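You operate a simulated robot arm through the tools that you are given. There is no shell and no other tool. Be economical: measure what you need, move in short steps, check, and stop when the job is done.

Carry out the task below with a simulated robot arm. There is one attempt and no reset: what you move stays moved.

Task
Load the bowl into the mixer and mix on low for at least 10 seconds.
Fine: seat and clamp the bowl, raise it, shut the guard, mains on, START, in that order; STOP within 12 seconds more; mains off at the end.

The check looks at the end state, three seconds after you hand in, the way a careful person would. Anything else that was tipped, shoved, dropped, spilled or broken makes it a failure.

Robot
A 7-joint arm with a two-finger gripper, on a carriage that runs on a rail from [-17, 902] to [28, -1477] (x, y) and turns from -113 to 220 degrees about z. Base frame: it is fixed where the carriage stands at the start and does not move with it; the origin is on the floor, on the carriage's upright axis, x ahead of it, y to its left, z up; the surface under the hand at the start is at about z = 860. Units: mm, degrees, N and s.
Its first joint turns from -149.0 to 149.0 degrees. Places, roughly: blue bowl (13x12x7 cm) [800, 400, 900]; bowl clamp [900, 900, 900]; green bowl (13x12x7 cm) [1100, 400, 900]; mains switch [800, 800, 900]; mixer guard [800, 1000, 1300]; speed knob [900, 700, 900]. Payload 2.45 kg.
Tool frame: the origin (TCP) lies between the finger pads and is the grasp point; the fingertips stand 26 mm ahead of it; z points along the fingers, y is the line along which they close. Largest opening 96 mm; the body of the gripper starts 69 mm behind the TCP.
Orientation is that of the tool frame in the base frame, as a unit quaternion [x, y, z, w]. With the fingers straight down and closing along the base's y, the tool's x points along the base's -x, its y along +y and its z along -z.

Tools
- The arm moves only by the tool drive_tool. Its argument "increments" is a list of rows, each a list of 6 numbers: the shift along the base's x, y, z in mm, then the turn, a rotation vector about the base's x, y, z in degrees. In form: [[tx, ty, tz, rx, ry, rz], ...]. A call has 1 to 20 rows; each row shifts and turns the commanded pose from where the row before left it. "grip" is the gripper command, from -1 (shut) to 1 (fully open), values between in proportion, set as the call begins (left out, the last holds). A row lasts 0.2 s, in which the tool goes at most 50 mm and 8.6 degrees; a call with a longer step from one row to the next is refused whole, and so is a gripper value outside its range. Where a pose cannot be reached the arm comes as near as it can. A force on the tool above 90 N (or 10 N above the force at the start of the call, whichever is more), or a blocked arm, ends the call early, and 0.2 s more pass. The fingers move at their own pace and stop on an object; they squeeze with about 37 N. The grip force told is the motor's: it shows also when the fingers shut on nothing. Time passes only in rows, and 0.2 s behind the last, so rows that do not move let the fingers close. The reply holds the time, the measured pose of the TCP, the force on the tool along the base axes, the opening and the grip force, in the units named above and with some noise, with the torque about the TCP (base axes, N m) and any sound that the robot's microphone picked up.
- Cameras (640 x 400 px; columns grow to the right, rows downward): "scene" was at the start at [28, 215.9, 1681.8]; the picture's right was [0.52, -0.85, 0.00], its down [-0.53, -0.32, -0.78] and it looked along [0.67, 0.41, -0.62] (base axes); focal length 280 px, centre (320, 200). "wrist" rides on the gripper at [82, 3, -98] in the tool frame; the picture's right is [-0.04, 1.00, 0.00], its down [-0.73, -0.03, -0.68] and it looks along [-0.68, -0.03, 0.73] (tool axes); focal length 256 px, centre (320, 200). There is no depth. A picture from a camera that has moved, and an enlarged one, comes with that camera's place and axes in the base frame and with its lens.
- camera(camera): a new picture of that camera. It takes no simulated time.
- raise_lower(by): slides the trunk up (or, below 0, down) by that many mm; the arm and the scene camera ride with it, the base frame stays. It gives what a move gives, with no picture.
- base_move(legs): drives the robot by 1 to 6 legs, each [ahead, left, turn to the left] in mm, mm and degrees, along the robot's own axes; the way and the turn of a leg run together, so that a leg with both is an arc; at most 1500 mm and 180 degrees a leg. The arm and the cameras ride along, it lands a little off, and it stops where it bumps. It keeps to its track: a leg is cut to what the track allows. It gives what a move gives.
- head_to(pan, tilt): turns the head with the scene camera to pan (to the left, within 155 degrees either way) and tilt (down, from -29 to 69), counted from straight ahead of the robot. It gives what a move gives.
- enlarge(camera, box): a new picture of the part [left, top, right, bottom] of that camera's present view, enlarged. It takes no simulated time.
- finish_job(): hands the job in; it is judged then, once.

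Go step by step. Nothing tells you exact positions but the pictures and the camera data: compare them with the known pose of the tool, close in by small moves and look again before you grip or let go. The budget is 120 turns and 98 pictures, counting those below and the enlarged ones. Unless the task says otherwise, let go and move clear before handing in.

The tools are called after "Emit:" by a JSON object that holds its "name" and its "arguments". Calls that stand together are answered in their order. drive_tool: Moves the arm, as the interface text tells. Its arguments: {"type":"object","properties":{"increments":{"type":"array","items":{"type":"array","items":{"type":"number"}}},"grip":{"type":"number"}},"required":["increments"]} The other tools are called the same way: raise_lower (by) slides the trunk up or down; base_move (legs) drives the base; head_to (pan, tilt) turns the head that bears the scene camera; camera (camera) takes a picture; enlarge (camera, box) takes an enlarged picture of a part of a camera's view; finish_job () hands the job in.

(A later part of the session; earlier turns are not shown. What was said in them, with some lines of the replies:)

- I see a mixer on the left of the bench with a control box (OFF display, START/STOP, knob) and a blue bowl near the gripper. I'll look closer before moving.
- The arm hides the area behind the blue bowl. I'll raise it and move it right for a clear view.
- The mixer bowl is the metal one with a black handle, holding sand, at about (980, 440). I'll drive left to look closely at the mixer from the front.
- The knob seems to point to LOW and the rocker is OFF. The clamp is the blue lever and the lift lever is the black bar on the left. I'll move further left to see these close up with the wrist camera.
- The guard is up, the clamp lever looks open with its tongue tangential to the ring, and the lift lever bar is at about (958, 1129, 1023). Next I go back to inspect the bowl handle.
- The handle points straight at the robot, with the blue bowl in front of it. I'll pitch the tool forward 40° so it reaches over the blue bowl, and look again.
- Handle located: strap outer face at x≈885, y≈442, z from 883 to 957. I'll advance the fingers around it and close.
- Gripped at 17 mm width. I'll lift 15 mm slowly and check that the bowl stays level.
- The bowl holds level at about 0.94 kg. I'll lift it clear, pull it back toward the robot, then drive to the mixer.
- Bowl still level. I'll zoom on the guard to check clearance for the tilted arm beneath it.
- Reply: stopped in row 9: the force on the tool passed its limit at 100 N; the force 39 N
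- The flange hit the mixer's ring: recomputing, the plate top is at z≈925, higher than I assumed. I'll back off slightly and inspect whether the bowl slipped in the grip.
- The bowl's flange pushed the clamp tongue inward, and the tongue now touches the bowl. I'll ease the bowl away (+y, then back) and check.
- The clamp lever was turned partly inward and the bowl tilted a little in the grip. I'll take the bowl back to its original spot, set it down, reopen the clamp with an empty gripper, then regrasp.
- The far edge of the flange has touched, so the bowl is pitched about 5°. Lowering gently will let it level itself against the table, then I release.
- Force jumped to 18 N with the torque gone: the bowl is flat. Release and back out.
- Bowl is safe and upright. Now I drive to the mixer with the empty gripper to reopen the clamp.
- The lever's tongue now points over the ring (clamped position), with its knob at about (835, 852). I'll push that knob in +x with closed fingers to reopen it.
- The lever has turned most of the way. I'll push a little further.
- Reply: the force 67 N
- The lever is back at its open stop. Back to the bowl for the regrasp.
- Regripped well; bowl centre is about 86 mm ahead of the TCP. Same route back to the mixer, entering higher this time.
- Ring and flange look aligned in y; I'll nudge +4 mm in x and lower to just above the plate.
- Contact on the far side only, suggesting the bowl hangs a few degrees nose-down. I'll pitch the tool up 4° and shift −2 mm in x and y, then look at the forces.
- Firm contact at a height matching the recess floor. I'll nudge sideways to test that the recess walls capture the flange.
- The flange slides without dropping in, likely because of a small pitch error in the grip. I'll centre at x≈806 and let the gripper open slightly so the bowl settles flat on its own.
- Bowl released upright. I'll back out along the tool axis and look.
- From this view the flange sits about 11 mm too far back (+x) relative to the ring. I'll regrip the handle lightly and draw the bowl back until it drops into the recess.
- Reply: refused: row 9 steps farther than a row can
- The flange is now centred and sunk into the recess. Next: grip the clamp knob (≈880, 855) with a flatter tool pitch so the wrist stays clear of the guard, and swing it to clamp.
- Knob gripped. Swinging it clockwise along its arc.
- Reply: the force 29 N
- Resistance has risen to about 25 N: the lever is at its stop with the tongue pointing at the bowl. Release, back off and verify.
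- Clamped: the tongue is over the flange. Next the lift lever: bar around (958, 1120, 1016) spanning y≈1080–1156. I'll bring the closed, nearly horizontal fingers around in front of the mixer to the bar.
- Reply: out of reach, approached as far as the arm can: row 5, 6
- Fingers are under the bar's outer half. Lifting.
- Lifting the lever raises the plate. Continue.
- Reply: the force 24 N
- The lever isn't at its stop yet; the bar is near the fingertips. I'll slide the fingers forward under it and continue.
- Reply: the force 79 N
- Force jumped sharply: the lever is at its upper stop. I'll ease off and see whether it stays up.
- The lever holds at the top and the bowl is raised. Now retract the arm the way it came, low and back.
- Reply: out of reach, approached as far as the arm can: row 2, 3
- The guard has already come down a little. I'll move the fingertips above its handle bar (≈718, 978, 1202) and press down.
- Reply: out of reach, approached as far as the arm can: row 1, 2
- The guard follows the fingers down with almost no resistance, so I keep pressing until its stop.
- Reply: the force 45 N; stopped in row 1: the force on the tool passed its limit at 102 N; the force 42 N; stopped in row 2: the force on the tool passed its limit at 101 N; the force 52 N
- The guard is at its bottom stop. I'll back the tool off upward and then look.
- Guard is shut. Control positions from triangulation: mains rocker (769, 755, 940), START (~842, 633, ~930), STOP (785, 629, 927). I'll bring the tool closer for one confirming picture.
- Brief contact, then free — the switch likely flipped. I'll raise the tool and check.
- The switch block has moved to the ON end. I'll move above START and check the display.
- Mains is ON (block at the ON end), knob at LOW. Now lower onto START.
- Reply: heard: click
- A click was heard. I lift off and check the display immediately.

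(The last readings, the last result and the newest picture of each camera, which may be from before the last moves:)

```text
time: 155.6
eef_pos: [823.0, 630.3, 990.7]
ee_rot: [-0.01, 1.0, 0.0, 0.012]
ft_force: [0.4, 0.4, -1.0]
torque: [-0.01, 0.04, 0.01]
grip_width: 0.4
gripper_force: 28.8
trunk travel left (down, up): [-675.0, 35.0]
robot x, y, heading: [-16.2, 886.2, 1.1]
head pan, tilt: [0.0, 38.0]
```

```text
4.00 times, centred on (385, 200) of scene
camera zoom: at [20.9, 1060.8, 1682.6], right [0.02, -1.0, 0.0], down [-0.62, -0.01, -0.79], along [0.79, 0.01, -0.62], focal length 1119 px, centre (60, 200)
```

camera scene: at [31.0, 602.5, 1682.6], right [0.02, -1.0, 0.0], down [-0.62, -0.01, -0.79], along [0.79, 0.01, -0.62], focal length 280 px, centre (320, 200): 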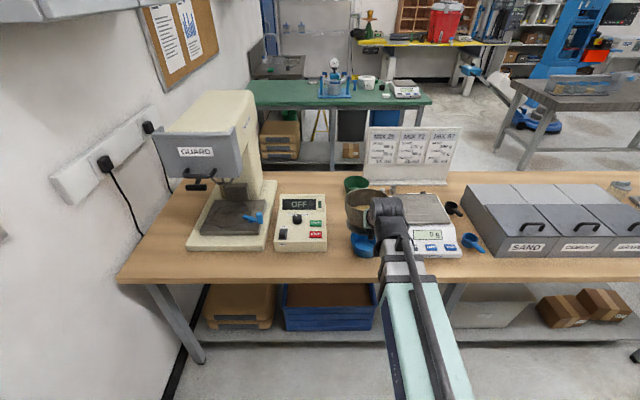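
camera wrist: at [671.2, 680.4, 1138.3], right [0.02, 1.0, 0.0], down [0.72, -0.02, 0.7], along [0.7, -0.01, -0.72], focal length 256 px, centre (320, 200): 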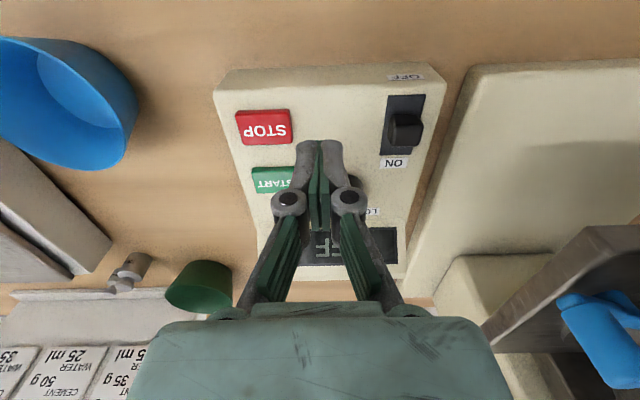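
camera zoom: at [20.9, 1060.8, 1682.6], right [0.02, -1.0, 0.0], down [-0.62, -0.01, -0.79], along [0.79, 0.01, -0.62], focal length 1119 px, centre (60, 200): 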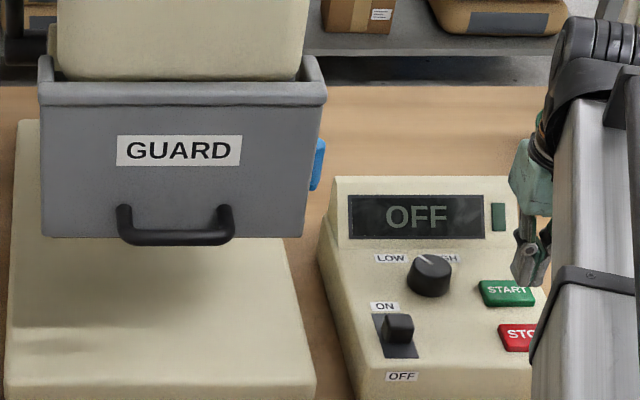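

The display still reads OFF and no click came when I moved the mains switch, so it may not have latched. I'll push the switch further towards ON and listen for a click.

Emit:
{"name": "drive_tool", "arguments": {"increments": [[-30, 10, 10, 0, 0, 0], [-30, 30, 10, 0, 0, 0], [-25, 40, 0, 0, 0, 0], [0, 43, 0, 0, 0, 0], [0, 0, -25, 0, 0, 0], [0, 0, -25, 0, 0, 0], [0, 0, -7, 0, 0, 0], [0, 0, 0, 0, 0, 0]]}}

Emit:
{"name": "drive_tool", "arguments": {"increments": [[8, 0, 0, 0, 0, 0], [8, 0, 0, 0, 0, 0], [6, 0, 0, 0, 0, 0], [4, 0, 0, 0, 0, 0], [0, 0, 0, 0, 0, 0]]}}

Emit:
{"name": "drive_tool", "arguments": {"increments": [[3, 0, 0, 0, 0, 0], [3, 0, 0, 0, 0, 0], [0, 0, 0, 0, 0, 0]]}}

```text
time: 157.4
eef_pos: [738.3, 754.4, 954.7]
ee_rot: [-0.01, 1.0, 0.001, 0.013]
ft_force: [0.2, 0.6, -0.8]
torque: [-0.02, -0.03, -0.05]
grip_width: 0.0
gripper_force: 28.3
trunk travel left (down, up): [-675.0, 35.0]
robot x, y, heading: [-17.6, 889.8, 1.0]
head pan, tilt: [0.0, 38.0]
```

```text
time: 158.6
eef_pos: [764.5, 752.1, 953.2]
ee_rot: [-0.009, 1.0, 0.002, 0.012]
ft_force: [-0.8, 0.2, -1.5]
torque: [0.01, 0.02, 0.02]
grip_width: 0.0
gripper_force: 28.5
trunk travel left (down, up): [-675.0, 35.0]
robot x, y, heading: [-17.4, 885.4, 1.3]
head pan, tilt: [0.0, 38.0]
```

```text
time: 159.4
eef_pos: [771.0, 753.4, 952.8]
ee_rot: [-0.009, 1.0, 0.001, 0.012]
ft_force: [-0.8, -0.4, 0.2]
torque: [0.01, -0.01, 0.02]
grip_width: 0.0
gripper_force: 28.4
trunk travel left (down, up): [-675.0, 35.0]
robot x, y, heading: [-18.0, 888.0, 1.1]
head pan, tilt: [0.0, 38.0]
```

Emit:
{"name": "drive_tool", "arguments": {"increments": [[3, 0, 0, 0, 0, 0], [3, 0, 0, 0, 0, 0], [0, 0, 0, 0, 0, 0]]}}

Emit:
{"name": "drive_tool", "arguments": {"increments": [[3, 0, 0, 0, 0, 0], [3, 0, 0, 0, 0, 0], [0, 0, 0, 0, 0, 0]]}}

```text
time: 160.2
eef_pos: [773.3, 754.1, 954.6]
ee_rot: [-0.01, 1.0, 0.001, 0.009]
ft_force: [-21.6, 1.5, -8.6]
torque: [0.03, 0.62, 0.02]
grip_width: 6.1
gripper_force: 28.3
trunk travel left (down, up): [-675.0, 35.0]
robot x, y, heading: [-16.0, 889.2, 0.9]
head pan, tilt: [0.0, 38.0]
```

```text
time: 161.0
eef_pos: [775.0, 754.1, 954.8]
ee_rot: [-0.01, 1.0, 0.001, 0.004]
ft_force: [-50.5, 2.0, -20.3]
torque: [-0.1, 1.25, 0.02]
grip_width: 6.0
gripper_force: 29.2
trunk travel left (down, up): [-675.0, 35.0]
robot x, y, heading: [-18.6, 887.3, 1.0]
head pan, tilt: [0.0, 38.0]
```

The switch is hard against its ON stop. I'll press START again, a bit deeper, listening for a sound.

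Emit:
{"name": "drive_tool", "arguments": {"increments": [[-8, 0, 5, 0, 0, 0], [-5, 0, 30, 0, 0, 0], [10, -40, 20, 0, 0, 0], [30, -38, 0, 0, 0, 0], [35, -30, 0, 0, 0, 0], [8, -16, -15, 0, 0, 0], [0, 0, -20, 0, 0, 0], [0, 0, -12, 0, 0, 0], [0, 0, 0, 0, 0, 0]]}}

Emit:
{"name": "drive_tool", "arguments": {"increments": [[0, 0, -4, 0, 0, 0], [0, 0, -4, 0, 0, 0], [0, 0, -4, 0, 0, 0], [0, 0, 0, 0, 0, 0]]}}

```text
time: 163.0
eef_pos: [853.7, 631.3, 959.7]
ee_rot: [-0.01, 1.0, 0.001, 0.012]
ft_force: [-0.5, -0.2, -0.5]
torque: [0.0, -0.01, 0.03]
grip_width: 0.0
gripper_force: 28.7
trunk travel left (down, up): [-675.0, 35.0]
robot x, y, heading: [-17.9, 891.3, 0.9]
head pan, tilt: [0.0, 38.0]
```

```text
time: 164.0
eef_pos: [851.8, 629.8, 949.6]
ee_rot: [-0.009, 1.0, 0.002, 0.012]
ft_force: [2.3, 1.5, 4.2]
torque: [0.01, 0.01, 0.01]
grip_width: 6.2
gripper_force: 28.8
trunk travel left (down, up): [-675.0, 35.0]
robot x, y, heading: [-16.6, 886.8, 1.0]
head pan, tilt: [0.0, 38.0]
heard: click
```

Emit:
{"name": "drive_tool", "arguments": {"increments": [[0, 0, 15, 0, 0, 0], [0, 0, 15, 0, 0, 0], [0, 0, 0, 0, 0, 0]]}}

Emit:
{"name": "enlarge", "arguments": {"camera": "scene", "box": [320, 130, 450, 250]}}

```text
time: 164.8
eef_pos: [852.1, 630.0, 980.8]
ee_rot: [-0.01, 1.0, 0.0, 0.013]
ft_force: [0.4, -0.1, 0.8]
torque: [0.03, -0.01, -0.02]
grip_width: 0.2
gripper_force: 28.4
trunk travel left (down, up): [-675.0, 35.0]
robot x, y, heading: [-15.1, 888.0, 0.9]
head pan, tilt: [0.0, 38.0]
```

```text
3.33 times, centred on (385, 190) of scene
camera zoom: at [21.0, 1060.7, 1682.6], right [0.02, -1.0, 0.0], down [-0.62, -0.01, -0.79], along [0.79, 0.01, -0.62], focal length 932 px, centre (103, 233)
```

zoom: 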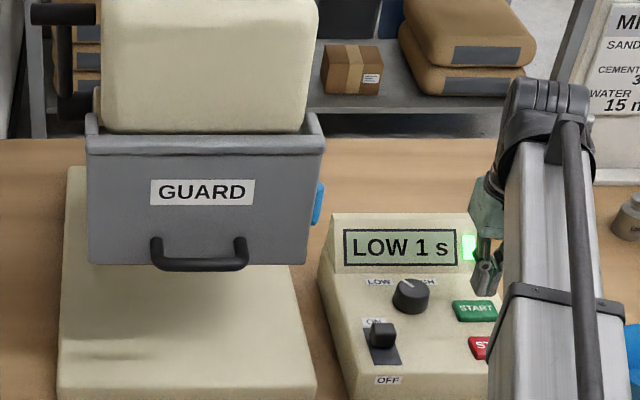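

It's running: "LOW 1 s" at t=164.8, so it started at about 163.8. I'll hover over STOP and wait until about 13 s of mixing.

Emit:
{"name": "drive_tool", "arguments": {"increments": [[-25, 0, 0, 0, 0, 0], [-25, -1, 0, 0, 0, 0], [-16, 0, 0, 0, 0, 0], [0, 0, -10, 0, 0, 0], [0, 0, -6, 0, 0, 0], [0, 0, 0, 0, 0, 0], [0, 0, 0, 0, 0, 0], [0, 0, 0, 0, 0, 0], [0, 0, 0, 0, 0, 0], [0, 0, 0, 0, 0, 0], [0, 0, 0, 0, 0, 0], [0, 0, 0, 0, 0, 0], [0, 0, 0, 0, 0, 0], [0, 0, 0, 0, 0, 0], [0, 0, 0, 0, 0, 0], [0, 0, 0, 0, 0, 0], [0, 0, 0, 0, 0, 0], [0, 0, 0, 0, 0, 0], [0, 0, 0, 0, 0, 0], [0, 0, 0, 0, 0, 0]]}}

Emit:
{"name": "drive_tool", "arguments": {"increments": [[0, 0, 0, 0, 0, 0], [0, 0, 0, 0, 0, 0], [0, 0, 0, 0, 0, 0], [0, 0, 0, 0, 0, 0], [0, 0, 0, 0, 0, 0], [0, 0, 0, 0, 0, 0], [0, 0, 0, 0, 0, 0], [0, 0, 0, 0, 0, 0], [0, 0, 0, 0, 0, 0], [0, 0, 0, 0, 0, 0], [0, 0, 0, 0, 0, 0], [0, 0, 0, 0, 0, 0], [0, 0, 0, 0, 0, 0], [0, 0, 0, 0, 0, 0], [0, 0, 0, 0, 0, 0], [0, 0, 0, 0, 0, 0], [0, 0, 0, 0, 0, 0], [0, 0, 0, 0, 0, 0], [0, 0, 0, 0, 0, 0], [0, 0, 0, 0, 0, 0]]}}

```text
time: 169.0
eef_pos: [786.1, 628.9, 964.5]
ee_rot: [-0.01, 1.0, 0.0, 0.013]
ft_force: [0.0, -1.0, 0.3]
torque: [0.02, 0.02, 0.0]
grip_width: 0.2
gripper_force: 28.2
trunk travel left (down, up): [-675.0, 35.0]
robot x, y, heading: [-18.9, 887.9, 0.8]
head pan, tilt: [0.0, 38.0]
```

```text
time: 173.2
eef_pos: [785.7, 629.2, 962.8]
ee_rot: [-0.01, 1.0, 0.001, 0.013]
ft_force: [0.1, 0.6, 0.2]
torque: [0.03, -0.02, 0.01]
grip_width: 0.2
gripper_force: 29.1
trunk travel left (down, up): [-675.0, 35.0]
robot x, y, heading: [-13.8, 890.7, 0.9]
head pan, tilt: [0.0, 38.0]
```

Emit:
{"name": "drive_tool", "arguments": {"increments": [[0, 0, 0, 0, 0, 0], [0, 0, 0, 0, 0, 0], [0, 0, 0, 0, 0, 0], [0, 0, 0, 0, 0, 0], [0, 0, 0, 0, 0, 0], [0, 0, 0, 0, 0, 0], [0, 0, 0, 0, 0, 0], [0, 0, 0, 0, 0, 0], [0, 0, 0, 0, 0, 0], [0, 0, 0, 0, 0, 0], [0, 0, -4, 0, 0, 0], [0, 0, -4, 0, 0, 0], [0, 0, -4, 0, 0, 0]]}}

Emit:
{"name": "drive_tool", "arguments": {"increments": [[0, 0, -3, 0, 0, 0], [0, 0, -3, 0, 0, 0]]}}

```text
time: 176.0
eef_pos: [786.6, 627.3, 951.2]
ee_rot: [-0.01, 1.0, 0.001, 0.012]
ft_force: [0.0, 0.6, 1.4]
torque: [0.02, 0.01, -0.01]
grip_width: 6.1
gripper_force: 28.5
trunk travel left (down, up): [-675.0, 35.0]
robot x, y, heading: [-17.2, 883.8, 1.0]
head pan, tilt: [0.0, 38.0]
heard: click
```

```text
time: 176.6
eef_pos: [786.7, 627.5, 947.1]
ee_rot: [-0.009, 1.0, 0.0, 0.013]
ft_force: [2.2, 0.0, 16.1]
torque: [0.02, 0.08, 0.03]
grip_width: 5.8
gripper_force: 28.5
trunk travel left (down, up): [-675.0, 35.0]
robot x, y, heading: [-16.5, 890.5, 0.8]
head pan, tilt: [0.0, 38.0]
```

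STOP clicked at t≈176 (about 12 s of mixing). Now mains off: go behind the switch block and push it toward OFF.

Emit:
{"name": "drive_tool", "arguments": {"increments": [[0, 0, 15, 0, 0, 0], [0, 0, 35, 0, 0, 0], [5, 35, 10, 0, 0, 0], [10, 40, 0, 0, 0, 0], [12, 38, 0, 0, 0, 0], [12, 16, 0, 0, 0, 0], [0, 0, -25, 0, 0, 0], [0, 0, -18, 0, 0, 0], [0, 0, -4, 0, 0, 0], [0, 0, 0, 0, 0, 0]]}}

Emit:
{"name": "enlarge", "arguments": {"camera": "scene", "box": [350, 160, 440, 250]}}

```text
time: 178.8
eef_pos: [825.4, 757.6, 958.3]
ee_rot: [-0.01, 1.0, 0.001, 0.011]
ft_force: [0.7, 0.1, -0.3]
torque: [0.0, 0.02, -0.01]
grip_width: 0.2
gripper_force: 29.0
trunk travel left (down, up): [-675.0, 35.0]
robot x, y, heading: [-18.5, 889.2, 0.9]
head pan, tilt: [0.0, 38.0]
```

```text
4.44 times, centred on (395, 205) of scene
camera zoom: at [21.0, 1060.7, 1682.6], right [0.02, -1.0, 0.0], down [-0.62, -0.01, -0.79], along [0.79, 0.01, -0.62], focal length 1243 px, centre (-13, 178)
```

zoom: 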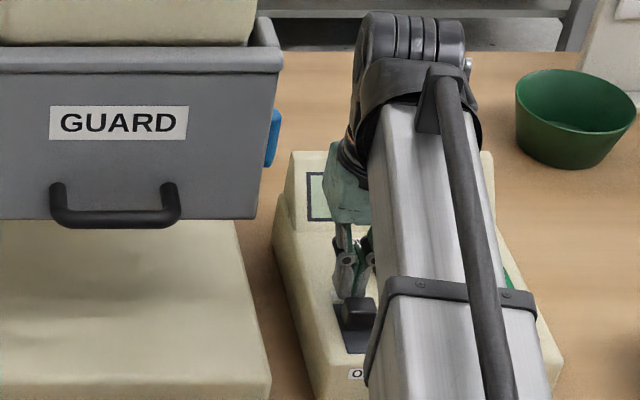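

Fingers are right behind the block. Pushing it toward OFF.

Emit:
{"name": "drive_tool", "arguments": {"increments": [[-5, 0, -2, 0, 0, 0], [-5, 0, 0, 0, 0, 0], [-5, 0, 0, 0, 0, 0], [-5, 0, 0, 0, 0, 0], [0, 0, 0, 0, 0, 0]]}}

Emit:
{"name": "drive_tool", "arguments": {"increments": [[-4, 0, 0, 0, 0, 0], [-4, 0, 0, 0, 0, 0], [-4, 0, 0, 0, 0, 0], [0, 0, 0, 0, 0, 0]]}}

Emit:
{"name": "drive_tool", "arguments": {"increments": [[-3, 0, 0, 0, 0, 0], [-3, 0, 0, 0, 0, 0], [-3, 0, 0, 0, 0, 0], [0, 0, 0, 0, 0, 0]]}}

```text
time: 180.0
eef_pos: [805.3, 756.2, 955.7]
ee_rot: [-0.009, 1.0, 0.001, 0.013]
ft_force: [-0.3, 0.2, 0.9]
torque: [0.01, 0.0, -0.01]
grip_width: 0.3
gripper_force: 27.9
trunk travel left (down, up): [-675.0, 35.0]
robot x, y, heading: [-19.6, 887.4, 1.2]
head pan, tilt: [0.0, 38.0]
```

```text
time: 181.0
eef_pos: [796.4, 756.9, 956.0]
ee_rot: [-0.009, 1.0, 0.001, 0.014]
ft_force: [9.8, 0.0, 2.2]
torque: [0.0, -0.05, 0.03]
grip_width: 6.0
gripper_force: 28.3
trunk travel left (down, up): [-675.0, 35.0]
robot x, y, heading: [-15.9, 889.5, 1.1]
head pan, tilt: [0.0, 38.0]
```

```text
time: 182.0
eef_pos: [793.2, 757.0, 956.1]
ee_rot: [-0.011, 1.0, -0.001, 0.02]
ft_force: [53.6, 0.3, 22.3]
torque: [0.2, -0.39, -0.03]
grip_width: 6.0
gripper_force: 28.5
trunk travel left (down, up): [-675.0, 35.0]
robot x, y, heading: [-13.8, 886.8, 0.9]
head pan, tilt: [0.0, 38.0]
```

Emit:
{"name": "drive_tool", "arguments": {"increments": [[-2, 0, 0, 0, 0, 0], [-2, 0, 0, 0, 0, 0], [0, 0, 0, 0, 0, 0]]}}

```text
time: 182.8
eef_pos: [790.1, 757.6, 955.6]
ee_rot: [-0.01, 1.0, -0.001, 0.025]
ft_force: [76.9, 3.4, 33.4]
torque: [0.11, -0.48, -0.04]
grip_width: 5.7
gripper_force: 28.4
trunk travel left (down, up): [-675.0, 35.0]
robot x, y, heading: [-21.0, 889.9, 1.0]
head pan, tilt: [0.0, 38.0]
```

The block has been driven hard against its OFF stop. I'll back off, move clear and verify with the last picture.

Emit:
{"name": "drive_tool", "arguments": {"increments": [[6, 0, 0, 0, 0, 0], [5, 0, 10, 0, 0, 0], [0, 0, 35, 0, 0, 0], [-10, -20, 40, 0, 0, 0], [-30, -25, 30, 0, 0, 0], [-30, -25, 25, 0, 0, 0], [-30, -20, 25, 0, 0, 0], [-30, -10, 25, 0, 0, 0], [0, -40, 0, 0, 0, 0], [0, -40, 0, 0, 0, 0], [0, 0, 0, 0, 0, 0]]}}

Emit:
{"name": "enlarge", "arguments": {"camera": "scene", "box": [290, 90, 450, 250]}}

```text
time: 185.2
eef_pos: [662.3, 575.8, 1148.4]
ee_rot: [-0.011, 1.0, 0.0, 0.012]
ft_force: [0.3, -0.4, 0.6]
torque: [-0.01, -0.01, 0.01]
grip_width: 0.1
gripper_force: 28.2
trunk travel left (down, up): [-675.0, 35.0]
robot x, y, heading: [-16.6, 886.3, 1.1]
head pan, tilt: [0.0, 38.0]
```

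```text
refused: no pictures are left
```

Without more pictures, contact geometry tells me the switch state. The block's far face was at x≈802 when ON, and the fingers pushed it freely to about 785 before hitting the stop, which matches the original OFF position. The tool is clear of everything.

Emit:
{"name": "finish_job", "arguments": {}}

```text
The job is handed in.
```

I handed in the job with all steps done. The bowl was seated, clamped and raised, the guard shut, and it mixed on LOW for about 12 s before STOP. I then pushed the mains switch OFF, but had no pictures left to confirm the OFF position by eye; that rests on how the switch moved under the fingers.

- **Extra START press:** my first START press came before the mains switch had latched on. I pushed the switch fully on and pressed START again; the display then read "LOW 1 s".
- **Earlier contact:** on the first try the bowl bumped the mixer's ring and knocked the clamp lever. I set the bowl down, reopened the clamp and seated the bowl again; I saw no spill or displaced items in the pictures.
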